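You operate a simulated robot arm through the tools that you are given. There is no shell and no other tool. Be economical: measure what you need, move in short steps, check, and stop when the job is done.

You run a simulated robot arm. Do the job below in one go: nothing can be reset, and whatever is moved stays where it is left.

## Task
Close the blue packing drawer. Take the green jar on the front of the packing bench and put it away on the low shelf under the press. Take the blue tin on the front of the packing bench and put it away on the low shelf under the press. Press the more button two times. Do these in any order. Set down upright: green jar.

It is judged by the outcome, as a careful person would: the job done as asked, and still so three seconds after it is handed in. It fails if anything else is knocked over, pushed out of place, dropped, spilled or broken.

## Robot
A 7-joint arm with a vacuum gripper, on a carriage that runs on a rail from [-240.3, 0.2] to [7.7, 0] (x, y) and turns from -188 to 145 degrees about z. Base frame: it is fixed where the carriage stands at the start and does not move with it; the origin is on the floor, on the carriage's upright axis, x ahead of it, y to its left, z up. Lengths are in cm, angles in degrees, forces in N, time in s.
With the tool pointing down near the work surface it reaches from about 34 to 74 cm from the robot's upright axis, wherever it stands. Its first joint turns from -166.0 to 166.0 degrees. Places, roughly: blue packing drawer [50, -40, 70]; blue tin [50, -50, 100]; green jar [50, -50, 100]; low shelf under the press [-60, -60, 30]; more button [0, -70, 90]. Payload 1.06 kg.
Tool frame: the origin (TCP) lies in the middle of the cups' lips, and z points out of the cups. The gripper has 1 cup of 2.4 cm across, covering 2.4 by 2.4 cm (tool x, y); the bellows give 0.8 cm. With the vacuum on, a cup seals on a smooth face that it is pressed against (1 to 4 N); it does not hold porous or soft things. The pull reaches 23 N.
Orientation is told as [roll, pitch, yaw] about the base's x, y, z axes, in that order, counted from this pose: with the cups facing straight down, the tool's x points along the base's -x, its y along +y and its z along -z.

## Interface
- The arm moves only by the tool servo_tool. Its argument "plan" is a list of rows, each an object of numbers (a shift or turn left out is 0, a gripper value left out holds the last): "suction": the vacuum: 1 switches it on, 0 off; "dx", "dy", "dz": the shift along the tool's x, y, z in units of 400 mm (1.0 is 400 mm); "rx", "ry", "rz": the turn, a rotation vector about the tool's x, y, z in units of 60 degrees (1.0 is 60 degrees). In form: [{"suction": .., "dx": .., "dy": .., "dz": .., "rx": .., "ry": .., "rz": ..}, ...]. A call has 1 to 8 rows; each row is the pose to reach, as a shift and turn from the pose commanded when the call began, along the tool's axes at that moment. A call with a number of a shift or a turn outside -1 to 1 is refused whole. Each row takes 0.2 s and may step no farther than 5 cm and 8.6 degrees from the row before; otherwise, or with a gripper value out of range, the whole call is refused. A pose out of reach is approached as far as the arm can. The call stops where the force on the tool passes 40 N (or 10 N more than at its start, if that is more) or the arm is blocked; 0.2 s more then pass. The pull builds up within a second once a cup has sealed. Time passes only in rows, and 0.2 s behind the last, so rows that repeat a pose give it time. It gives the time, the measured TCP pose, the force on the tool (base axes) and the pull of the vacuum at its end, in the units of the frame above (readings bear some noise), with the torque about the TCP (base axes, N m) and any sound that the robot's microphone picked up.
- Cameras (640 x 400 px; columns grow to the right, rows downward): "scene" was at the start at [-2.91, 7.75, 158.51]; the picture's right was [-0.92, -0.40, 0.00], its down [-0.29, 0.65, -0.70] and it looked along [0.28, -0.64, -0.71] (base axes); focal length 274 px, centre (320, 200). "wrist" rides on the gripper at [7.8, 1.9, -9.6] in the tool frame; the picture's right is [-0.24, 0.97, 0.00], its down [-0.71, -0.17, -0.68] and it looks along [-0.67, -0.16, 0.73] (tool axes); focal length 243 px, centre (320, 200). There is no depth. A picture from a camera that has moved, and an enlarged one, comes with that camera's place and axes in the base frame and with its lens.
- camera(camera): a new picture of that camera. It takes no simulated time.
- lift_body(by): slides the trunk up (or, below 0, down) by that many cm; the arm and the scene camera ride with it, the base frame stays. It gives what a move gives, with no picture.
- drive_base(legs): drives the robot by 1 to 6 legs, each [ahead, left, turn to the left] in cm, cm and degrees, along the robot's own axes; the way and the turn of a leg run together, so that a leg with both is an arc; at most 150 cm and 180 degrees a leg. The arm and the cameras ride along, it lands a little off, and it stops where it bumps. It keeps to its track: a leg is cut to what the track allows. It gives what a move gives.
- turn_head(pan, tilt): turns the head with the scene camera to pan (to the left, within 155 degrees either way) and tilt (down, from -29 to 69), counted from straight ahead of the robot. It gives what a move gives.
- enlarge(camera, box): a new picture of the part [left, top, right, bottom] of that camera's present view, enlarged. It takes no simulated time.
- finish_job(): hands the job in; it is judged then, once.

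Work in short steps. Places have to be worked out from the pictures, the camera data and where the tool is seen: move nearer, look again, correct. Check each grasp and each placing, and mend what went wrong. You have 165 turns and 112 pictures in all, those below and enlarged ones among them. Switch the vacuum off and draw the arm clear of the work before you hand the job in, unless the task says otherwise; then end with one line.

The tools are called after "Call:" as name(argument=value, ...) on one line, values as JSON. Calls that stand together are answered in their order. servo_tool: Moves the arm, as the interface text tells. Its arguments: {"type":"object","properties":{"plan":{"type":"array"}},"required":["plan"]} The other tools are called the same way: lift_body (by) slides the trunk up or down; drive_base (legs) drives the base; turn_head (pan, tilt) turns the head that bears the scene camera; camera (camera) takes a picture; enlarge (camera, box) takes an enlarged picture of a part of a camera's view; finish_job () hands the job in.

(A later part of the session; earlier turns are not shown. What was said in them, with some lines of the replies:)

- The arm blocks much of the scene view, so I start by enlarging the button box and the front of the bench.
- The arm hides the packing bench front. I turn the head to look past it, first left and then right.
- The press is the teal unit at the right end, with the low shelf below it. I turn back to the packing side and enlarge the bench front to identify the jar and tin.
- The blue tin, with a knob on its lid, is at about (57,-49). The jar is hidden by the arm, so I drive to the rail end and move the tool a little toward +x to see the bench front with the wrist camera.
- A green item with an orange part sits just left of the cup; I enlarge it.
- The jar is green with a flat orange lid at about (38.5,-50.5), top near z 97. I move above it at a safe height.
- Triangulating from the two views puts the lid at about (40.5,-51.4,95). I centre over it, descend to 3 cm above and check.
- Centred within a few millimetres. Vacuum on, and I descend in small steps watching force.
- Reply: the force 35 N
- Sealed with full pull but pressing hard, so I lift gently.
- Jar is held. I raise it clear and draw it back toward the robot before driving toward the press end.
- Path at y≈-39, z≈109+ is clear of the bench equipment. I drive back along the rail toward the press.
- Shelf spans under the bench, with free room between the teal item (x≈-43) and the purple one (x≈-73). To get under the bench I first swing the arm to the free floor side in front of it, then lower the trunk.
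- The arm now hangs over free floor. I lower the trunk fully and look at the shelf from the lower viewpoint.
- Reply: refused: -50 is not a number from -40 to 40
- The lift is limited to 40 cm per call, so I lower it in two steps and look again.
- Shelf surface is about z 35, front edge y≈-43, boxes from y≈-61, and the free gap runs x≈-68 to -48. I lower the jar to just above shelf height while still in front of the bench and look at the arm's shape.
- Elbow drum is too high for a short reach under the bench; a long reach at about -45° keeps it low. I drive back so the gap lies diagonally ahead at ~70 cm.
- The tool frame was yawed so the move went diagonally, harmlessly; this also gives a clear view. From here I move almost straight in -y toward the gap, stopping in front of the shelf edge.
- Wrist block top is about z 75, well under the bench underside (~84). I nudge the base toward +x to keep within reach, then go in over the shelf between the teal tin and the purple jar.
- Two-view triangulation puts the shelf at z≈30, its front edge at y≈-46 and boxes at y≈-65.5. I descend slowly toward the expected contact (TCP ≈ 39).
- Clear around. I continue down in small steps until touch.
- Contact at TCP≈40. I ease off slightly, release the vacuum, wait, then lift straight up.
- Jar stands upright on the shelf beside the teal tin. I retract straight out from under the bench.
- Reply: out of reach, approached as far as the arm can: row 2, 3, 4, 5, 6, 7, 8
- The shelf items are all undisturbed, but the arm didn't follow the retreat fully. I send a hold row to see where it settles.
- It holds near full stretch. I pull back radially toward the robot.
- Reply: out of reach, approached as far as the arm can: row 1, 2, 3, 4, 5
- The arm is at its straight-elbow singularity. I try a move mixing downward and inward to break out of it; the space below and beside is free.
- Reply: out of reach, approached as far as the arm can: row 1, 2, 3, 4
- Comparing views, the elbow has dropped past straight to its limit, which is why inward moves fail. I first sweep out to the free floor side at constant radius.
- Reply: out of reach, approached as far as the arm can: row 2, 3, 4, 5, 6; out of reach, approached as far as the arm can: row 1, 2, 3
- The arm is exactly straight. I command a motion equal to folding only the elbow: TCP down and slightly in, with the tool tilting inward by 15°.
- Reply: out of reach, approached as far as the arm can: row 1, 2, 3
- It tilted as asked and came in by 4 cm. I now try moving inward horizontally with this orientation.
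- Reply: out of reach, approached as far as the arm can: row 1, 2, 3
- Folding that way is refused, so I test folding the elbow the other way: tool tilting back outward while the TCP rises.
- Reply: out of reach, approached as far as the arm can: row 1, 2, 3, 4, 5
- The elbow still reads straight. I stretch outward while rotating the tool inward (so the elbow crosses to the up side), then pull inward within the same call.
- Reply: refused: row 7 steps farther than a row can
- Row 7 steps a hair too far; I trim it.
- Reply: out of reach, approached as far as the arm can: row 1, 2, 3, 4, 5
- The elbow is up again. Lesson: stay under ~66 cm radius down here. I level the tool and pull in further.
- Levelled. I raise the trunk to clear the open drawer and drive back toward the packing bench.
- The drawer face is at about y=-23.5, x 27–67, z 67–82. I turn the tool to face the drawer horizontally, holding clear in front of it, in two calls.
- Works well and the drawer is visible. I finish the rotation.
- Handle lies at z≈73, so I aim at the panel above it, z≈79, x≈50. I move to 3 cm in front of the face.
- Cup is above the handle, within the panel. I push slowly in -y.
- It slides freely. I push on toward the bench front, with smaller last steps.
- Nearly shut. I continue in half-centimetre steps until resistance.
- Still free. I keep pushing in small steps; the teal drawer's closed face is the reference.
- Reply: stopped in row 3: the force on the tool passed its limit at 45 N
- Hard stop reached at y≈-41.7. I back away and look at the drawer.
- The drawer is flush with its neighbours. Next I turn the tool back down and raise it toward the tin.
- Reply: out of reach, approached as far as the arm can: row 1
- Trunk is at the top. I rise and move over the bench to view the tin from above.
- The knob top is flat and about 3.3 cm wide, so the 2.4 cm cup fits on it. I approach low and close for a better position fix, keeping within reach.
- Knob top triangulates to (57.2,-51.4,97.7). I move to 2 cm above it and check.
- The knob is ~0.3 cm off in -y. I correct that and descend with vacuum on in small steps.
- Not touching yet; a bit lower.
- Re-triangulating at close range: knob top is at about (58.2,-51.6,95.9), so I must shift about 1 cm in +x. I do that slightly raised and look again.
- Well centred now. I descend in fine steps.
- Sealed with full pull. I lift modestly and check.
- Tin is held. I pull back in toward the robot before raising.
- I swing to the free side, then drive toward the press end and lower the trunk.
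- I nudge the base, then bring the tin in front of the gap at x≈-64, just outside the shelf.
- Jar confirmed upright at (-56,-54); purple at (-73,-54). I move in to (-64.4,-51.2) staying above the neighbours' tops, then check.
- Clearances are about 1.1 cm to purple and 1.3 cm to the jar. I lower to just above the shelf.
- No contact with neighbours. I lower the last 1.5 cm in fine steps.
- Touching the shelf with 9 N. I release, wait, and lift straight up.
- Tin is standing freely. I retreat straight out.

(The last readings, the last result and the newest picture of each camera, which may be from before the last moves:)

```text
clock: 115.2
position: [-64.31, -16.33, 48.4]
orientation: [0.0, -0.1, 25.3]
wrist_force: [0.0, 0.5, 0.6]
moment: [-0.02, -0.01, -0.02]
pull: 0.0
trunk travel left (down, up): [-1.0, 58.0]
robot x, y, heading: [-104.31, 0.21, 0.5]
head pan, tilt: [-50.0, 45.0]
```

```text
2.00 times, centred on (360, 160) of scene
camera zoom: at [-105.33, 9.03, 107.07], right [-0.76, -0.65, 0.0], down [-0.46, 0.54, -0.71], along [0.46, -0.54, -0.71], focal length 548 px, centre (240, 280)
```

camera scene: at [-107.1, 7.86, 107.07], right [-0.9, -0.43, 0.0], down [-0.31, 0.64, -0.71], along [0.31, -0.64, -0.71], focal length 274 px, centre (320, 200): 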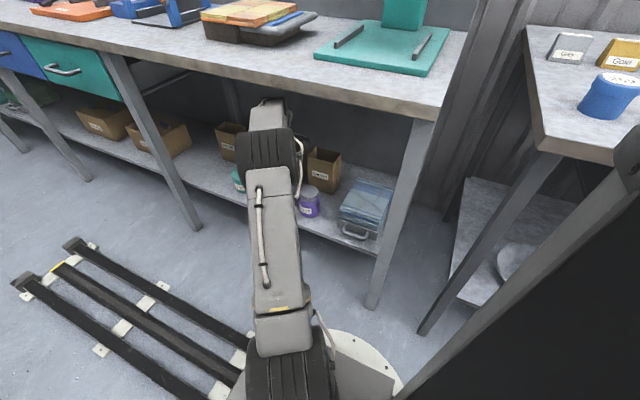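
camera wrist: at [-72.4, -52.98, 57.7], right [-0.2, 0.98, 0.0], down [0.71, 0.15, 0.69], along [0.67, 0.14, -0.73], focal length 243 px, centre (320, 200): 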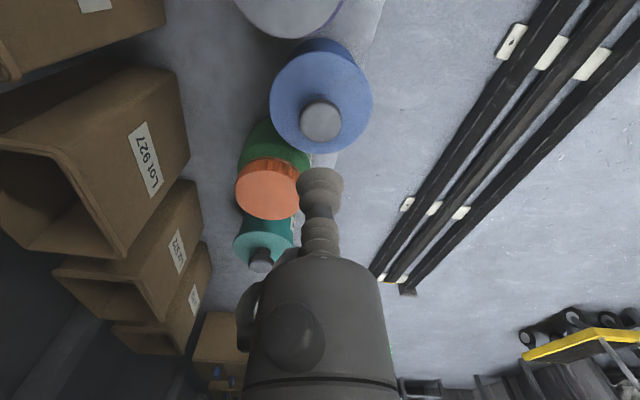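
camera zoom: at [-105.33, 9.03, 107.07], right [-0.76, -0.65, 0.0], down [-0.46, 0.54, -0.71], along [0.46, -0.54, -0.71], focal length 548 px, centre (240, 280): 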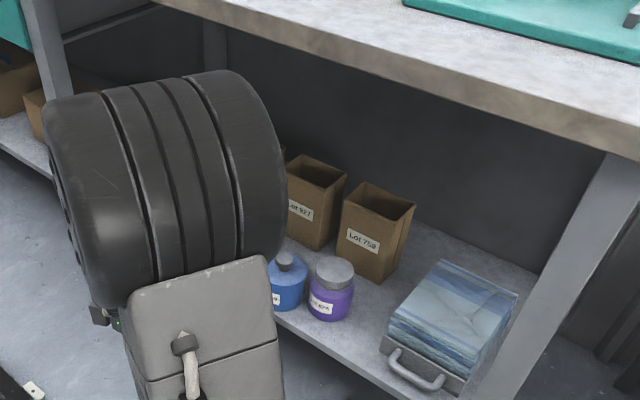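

Both items are placed. Now I raise the trunk and drive to the counter box with the More button.

Call:
lift_body(by=40)

Call:
lift_body(by=18)

Call:
drive_base(legs=[[92, 0, 0]])

Call:
turn_head(pan=-75, tilt=45)

Call:
camera(camera="scene")

```text
clock: 119.0
position: [-64.33, -16.2, 88.5]
orientation: [0.0, -0.1, 25.4]
wrist_force: [-0.3, -0.1, 0.3]
moment: [0.01, 0.0, 0.01]
pull: 0.1
trunk travel left (down, up): [-41.0, 18.0]
robot x, y, heading: [-104.44, 0.14, 0.6]
head pan, tilt: [-50.0, 45.0]
```

```text
clock: 121.0
position: [-64.26, -16.2, 106.51]
orientation: [0.1, -0.1, 25.4]
wrist_force: [-0.2, 0.4, -0.2]
moment: [-0.04, 0.02, 0.02]
pull: 0.1
trunk travel left (down, up): [-59.0, 0.0]
robot x, y, heading: [-104.32, 0.17, 0.5]
head pan, tilt: [-50.0, 45.0]
```

```text
clock: 125.8
position: [27.15, -15.79, 106.55]
orientation: [0.0, 0.0, 26.1]
wrist_force: [0.0, 0.2, 0.0]
moment: [0.01, -0.03, 0.03]
pull: 0.1
trunk travel left (down, up): [-59.0, 0.0]
robot x, y, heading: [-12.62, -0.23, 1.2]
head pan, tilt: [-50.0, 45.0]
```

```text
clock: 126.7
position: [27.14, -15.88, 106.51]
orientation: [0.0, 0.0, 26.0]
wrist_force: [0.6, 0.3, 1.0]
moment: [-0.03, 0.01, 0.01]
pull: 0.2
trunk travel left (down, up): [-59.0, 0.0]
robot x, y, heading: [-12.6, 0.0, 1.3]
head pan, tilt: [-75.0, 45.0]
```

```text
45 pictures are left
camera scene: at [-17.18, 7.23, 165.07], right [-0.96, -0.28, 0.0], down [-0.2, 0.68, -0.71], along [0.2, -0.68, -0.71], focal length 274 px, centre (320, 200)
```

scene: 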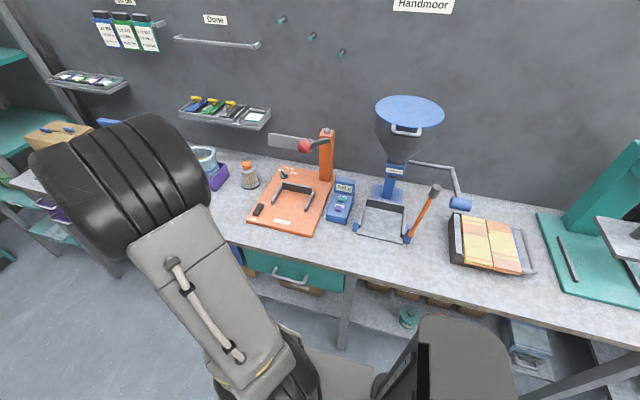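

Call:
enlarge(camera="scene", box=[270, 120, 430, 250])

```text
3.08 times, centred on (350, 185) of scene
camera zoom: at [-17.18, 7.23, 165.07], right [-0.96, -0.28, 0.0], down [-0.2, 0.68, -0.71], along [0.2, -0.68, -0.71], focal length 843 px, centre (228, 246)
```

zoom: 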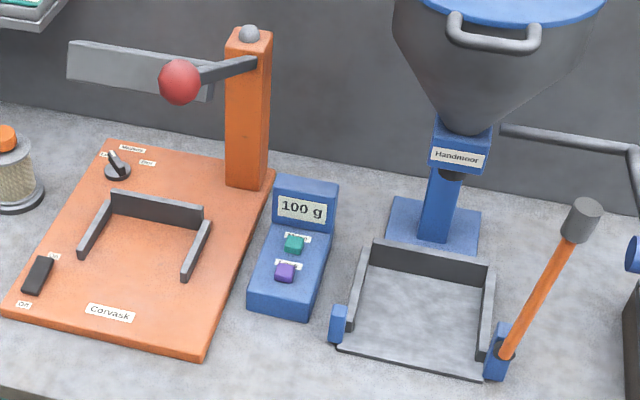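

More is the teal button beside its label, at about (-3.5,-68). I swing the tool over toward it, in two calls.

Call:
servo_tool(plan=[{"dx": 0.111, "dy": -0.046, "rz": 0.04}, {"dx": 0.223, "dy": -0.092, "rz": 0.08}, {"dx": 0.334, "dy": -0.137, "rz": 0.12}, {"dx": 0.446, "dy": -0.183, "rz": 0.16}, {"dx": 0.557, "dy": -0.229, "rz": 0.2}, {"dx": 0.557, "dy": -0.229, "rz": 0.2}])

```text
clock: 128.1
position: [11.29, -33.89, 106.34]
orientation: [0.1, 0.0, 14.0]
wrist_force: [-0.2, -0.6, 1.0]
moment: [0.02, -0.01, 0.02]
pull: 0.0
trunk travel left (down, up): [-59.0, 0.0]
robot x, y, heading: [-13.27, 0.16, 1.1]
head pan, tilt: [-75.0, 45.0]
```

Call:
servo_tool(plan=[{"dx": 0.083, "dy": -0.065, "rz": 0.04}, {"dx": 0.166, "dy": -0.13, "rz": 0.08}, {"dx": 0.249, "dy": -0.196, "rz": 0.12}, {"dx": 0.331, "dy": -0.261, "rz": 0.16}, {"dx": 0.414, "dy": -0.326, "rz": 0.2}, {"dx": 0.497, "dy": -0.391, "rz": 0.23}, {"dx": 0.497, "dy": -0.391, "rz": 0.23}])

Call:
camera(camera="wrist")

Call:
camera(camera="scene")

```text
clock: 129.7
position: [-4.16, -53.87, 106.45]
orientation: [0.1, -0.1, 0.2]
wrist_force: [0.2, 0.1, 0.2]
moment: [0.04, -0.03, 0.01]
pull: 0.0
trunk travel left (down, up): [-59.0, 0.0]
robot x, y, heading: [-12.85, 0.08, 1.5]
head pan, tilt: [-75.0, 45.0]
```

```text
43 pictures are left
camera wrist: at [-12.07, -52.05, 115.87], right [0.23, 0.97, 0.0], down [0.71, -0.17, 0.69], along [0.67, -0.16, -0.73], focal length 243 px, centre (320, 200)
```

wrist: 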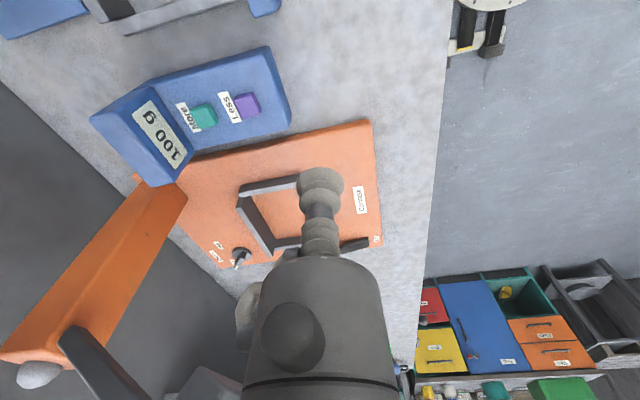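

```text
42 pictures are left
camera scene: at [-17.2, 7.2, 165.07], right [-0.96, -0.28, 0.0], down [-0.2, 0.68, -0.71], along [0.2, -0.68, -0.71], focal length 274 px, centre (320, 200)
```

scene: 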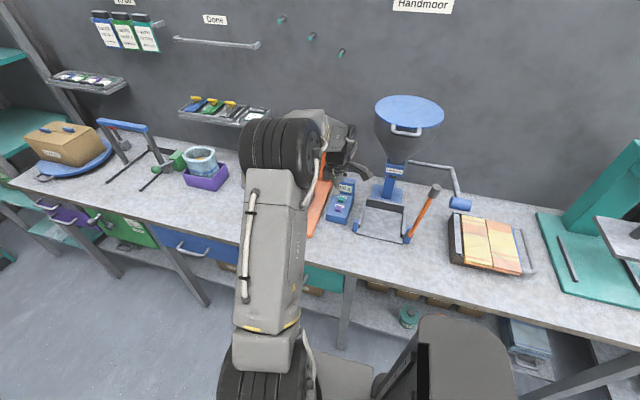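

The More button is at about (-4.2,-65.8,91.5). I approach to ~6 cm above and check.

Call:
servo_tool(plan=[{"dy": -0.09, "dz": 0.03}, {"dy": -0.18, "dz": 0.08}, {"dy": -0.26, "dz": 0.13}, {"dy": -0.298, "dz": 0.2}, {"dy": -0.298, "dz": 0.2}])

Call:
camera(camera="wrist")

```text
clock: 130.9
position: [-4.08, -65.73, 98.61]
orientation: [0.1, -0.1, 0.2]
wrist_force: [1.1, -1.0, -0.4]
moment: [0.0, 0.02, 0.0]
pull: 0.0
trunk travel left (down, up): [-59.0, 0.0]
robot x, y, heading: [-12.84, -0.33, 1.1]
head pan, tilt: [-75.0, 45.0]
```

```text
41 pictures are left
camera wrist: at [-12.08, -63.86, 107.95], right [0.23, 0.97, 0.0], down [0.71, -0.17, 0.69], along [0.67, -0.16, -0.73], focal length 243 px, centre (320, 200)
```

wrist: 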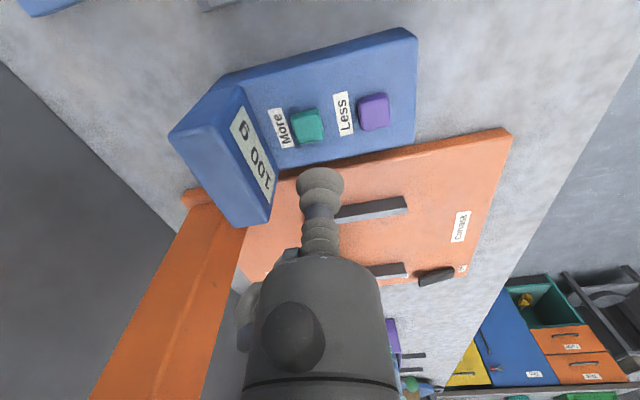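

Button triangulates to (-4.0,-66.7,90.6). I shift 1 cm in -y and go down to 2 cm above, then verify.

Call:
servo_tool(plan=[{"suction": 0, "dy": -0.024, "dz": 0.05}, {"dy": -0.024, "dz": 0.1}, {"dy": -0.024, "dz": 0.15}, {"dy": -0.024, "dz": 0.15}])

Call:
enlarge(camera="wrist", box=[210, 60, 430, 240])

```text
clock: 131.9
position: [-4.24, -66.75, 92.37]
orientation: [0.1, 0.0, 0.1]
wrist_force: [0.2, 1.2, 1.1]
moment: [-0.04, -0.03, 0.0]
pull: 0.0
trunk travel left (down, up): [-59.0, 0.0]
robot x, y, heading: [-12.8, 0.37, 1.6]
head pan, tilt: [-75.0, 45.0]
```

```text
2.22 times, centred on (320, 150) of wrist
camera zoom: at [-12.08, -64.83, 101.72], right [0.23, 0.97, 0.0], down [0.71, -0.17, 0.69], along [0.67, -0.16, -0.73], focal length 539 px, centre (320, 311)
```

zoom: 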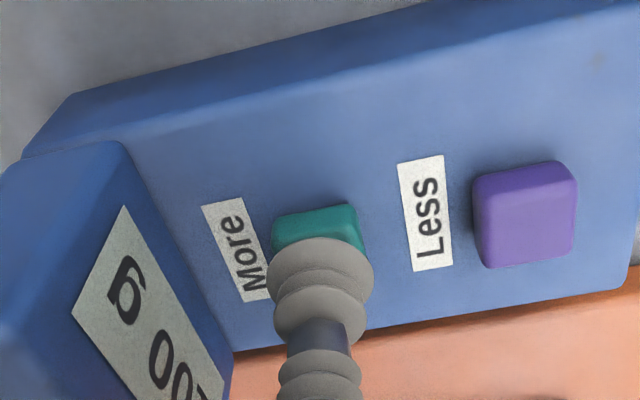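

Nearly centred; I shift 0.5 cm in +x and press down gently in small steps.

Call:
servo_tool(plan=[{"dx": -0.012}, {"dx": -0.012, "dz": 0.02}, {"dx": -0.012, "dz": 0.035}, {"dx": -0.012, "dz": 0.045}])

Call:
enlarge(camera="wrist", box=[210, 60, 430, 240])

```text
clock: 132.9
position: [-3.69, -66.7, 90.48]
orientation: [0.0, -0.1, 0.1]
wrist_force: [-1.1, -0.8, 1.6]
moment: [0.01, 0.02, 0.07]
pull: 0.0
trunk travel left (down, up): [-59.0, 0.0]
robot x, y, heading: [-13.03, 0.1, 1.6]
head pan, tilt: [-75.0, 45.0]
heard: click
```

```text
2.22 times, centred on (320, 150) of wrist
camera zoom: at [-11.62, -64.81, 100.0], right [0.23, 0.97, 0.0], down [0.71, -0.17, 0.69], along [0.67, -0.16, -0.73], focal length 539 px, centre (320, 311)
```

zoom: 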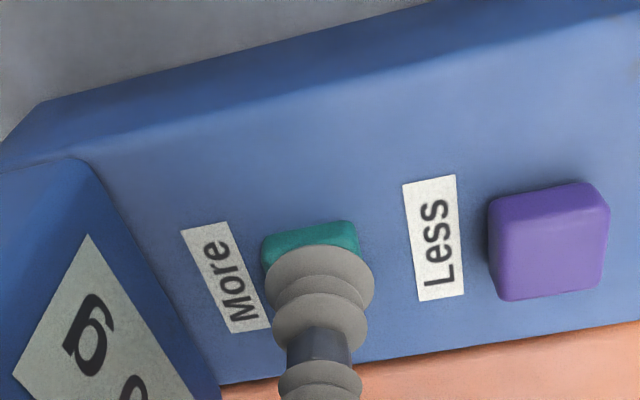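

A click was heard: one press. I raise to release it and check the display.

Call:
servo_tool(plan=[{"dz": -0.02}, {"dz": -0.045}, {"dz": -0.045}])

Call:
enlarge(camera="wrist", box=[160, 60, 380, 260])

```text
clock: 133.7
position: [-3.67, -66.71, 92.28]
orientation: [0.0, -0.1, 0.2]
wrist_force: [0.1, -0.9, 0.0]
moment: [0.0, -0.02, 0.01]
pull: 0.0
trunk travel left (down, up): [-59.0, 0.0]
robot x, y, heading: [-13.16, -0.27, 1.3]
head pan, tilt: [-75.0, 45.0]
```

```text
2.00 times, centred on (270, 160) of wrist
camera zoom: at [-11.53, -64.8, 101.79], right [0.23, 0.97, 0.0], down [0.71, -0.17, 0.69], along [0.67, -0.16, -0.73], focal length 485 px, centre (420, 280)
```

zoom: 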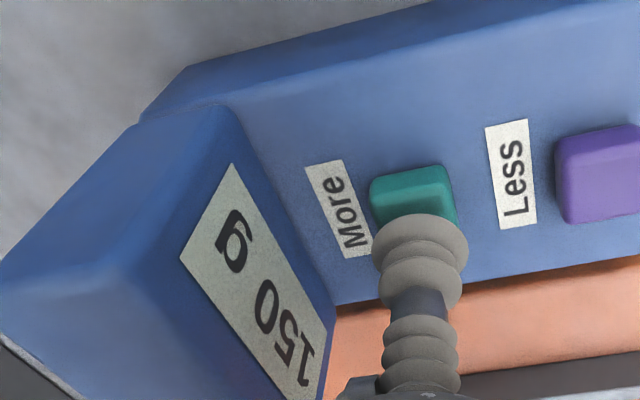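

The display now reads 150 g. I press once more the same way.

Call:
servo_tool(plan=[{"dz": 0.02}, {"dz": 0.035}, {"dz": 0.045}])

```text
clock: 134.5
position: [-3.67, -66.68, 90.56]
orientation: [0.0, -0.1, 0.2]
wrist_force: [0.4, -0.5, 1.7]
moment: [-0.03, -0.02, 0.01]
pull: 0.0
trunk travel left (down, up): [-59.0, 0.0]
robot x, y, heading: [-13.25, 0.1, 1.2]
head pan, tilt: [-75.0, 45.0]
heard: click
```

Second click heard. I lift off and back away along the way I came.

Call:
servo_tool(plan=[{"dz": -0.04}, {"dz": -0.12}, {"dz": -0.2}, {"dz": -0.28}, {"dz": -0.35, "dy": 0.08}, {"dz": -0.38, "dy": 0.19}, {"dz": -0.38, "dy": 0.3}, {"dz": -0.38, "dy": 0.3}])

Call:
enlarge(camera="wrist", box=[60, 20, 380, 240])

```text
clock: 136.3
position: [-3.8, -54.74, 106.0]
orientation: [-0.1, -0.1, 0.2]
wrist_force: [0.1, 0.0, -0.5]
moment: [-0.01, 0.02, 0.02]
pull: 0.0
trunk travel left (down, up): [-59.0, 0.0]
robot x, y, heading: [-12.75, 0.12, 1.3]
head pan, tilt: [-75.0, 45.0]
```

```text
1.82 times, centred on (220, 130) of wrist
camera zoom: at [-11.66, -52.7, 115.35], right [0.23, 0.97, 0.0], down [0.71, -0.17, 0.69], along [0.67, -0.16, -0.73], focal length 441 px, centre (502, 327)
```

zoom: 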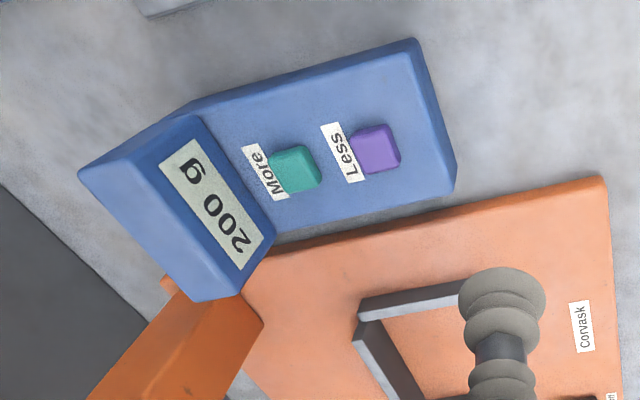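

Display shows 200 g, so two presses registered. I draw the arm clear and take a final look at the drawer and shelf.

Call:
servo_tool(plan=[{"dy": 0.1}, {"dy": 0.2}, {"dy": 0.3}, {"dy": 0.4}, {"dy": 0.4}])

Call:
turn_head(pan=-105, tilt=45)

Call:
camera(camera="scene")

Call:
turn_head(pan=-40, tilt=45)

Call:
camera(camera="scene")

```text
clock: 137.5
position: [-3.88, -38.52, 106.08]
orientation: [0.1, -0.1, 0.2]
wrist_force: [-0.7, 0.9, -0.3]
moment: [-0.02, 0.04, 0.0]
pull: 0.1
trunk travel left (down, up): [-59.0, 0.0]
robot x, y, heading: [-12.94, -0.15, 1.4]
head pan, tilt: [-75.0, 45.0]
```

```text
clock: 138.4
position: [-3.98, -38.6, 106.01]
orientation: [0.0, -0.1, 0.2]
wrist_force: [-0.7, 0.9, -0.5]
moment: [0.0, 0.01, 0.03]
pull: 0.1
trunk travel left (down, up): [-59.0, 0.0]
robot x, y, heading: [-13.2, -0.16, 1.4]
head pan, tilt: [-105.0, 45.0]
```

```text
36 pictures are left
camera scene: at [-21.39, 7.13, 165.07], right [-0.97, 0.23, 0.0], down [0.17, 0.69, -0.71], along [-0.17, -0.69, -0.71], focal length 274 px, centre (320, 200)
```

scene: 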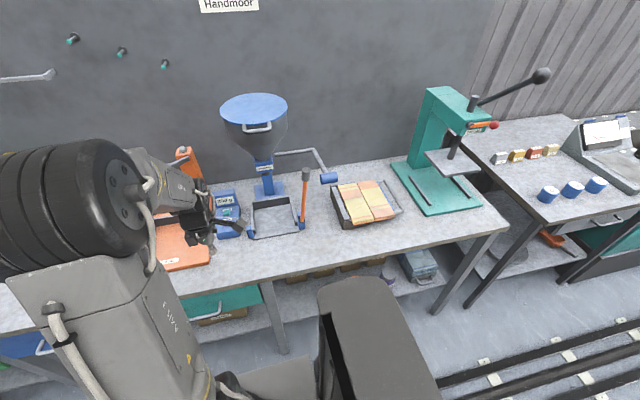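

```text
clock: 139.8
position: [-4.03, -38.64, 106.06]
orientation: [0.1, -0.1, 0.3]
wrist_force: [1.0, 0.1, 0.3]
moment: [0.04, 0.01, -0.01]
pull: 0.0
trunk travel left (down, up): [-59.0, 0.0]
robot x, y, heading: [-12.86, -0.08, 1.7]
head pan, tilt: [-40.0, 45.0]
```

```text
35 pictures are left
camera scene: at [-13.14, 9.96, 165.07], right [-0.62, -0.78, 0.0], down [-0.55, 0.44, -0.71], along [0.55, -0.44, -0.71], focal length 274 px, centre (320, 200)
```

scene: 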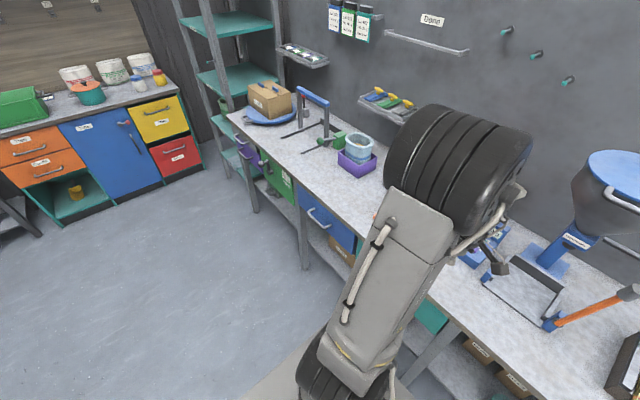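

Drawer is closed, the tools on the bench are in place, the vacuum is off and the arm is clear. I hand the job in.

Call:
finish_job()

```text
The job is handed in.
```

The job is handed in. The blue packing drawer is closed, and the green jar is upright on the low shelf with the blue tin beside it. The more button was pressed twice, taking the display from 100 g to 200 g.
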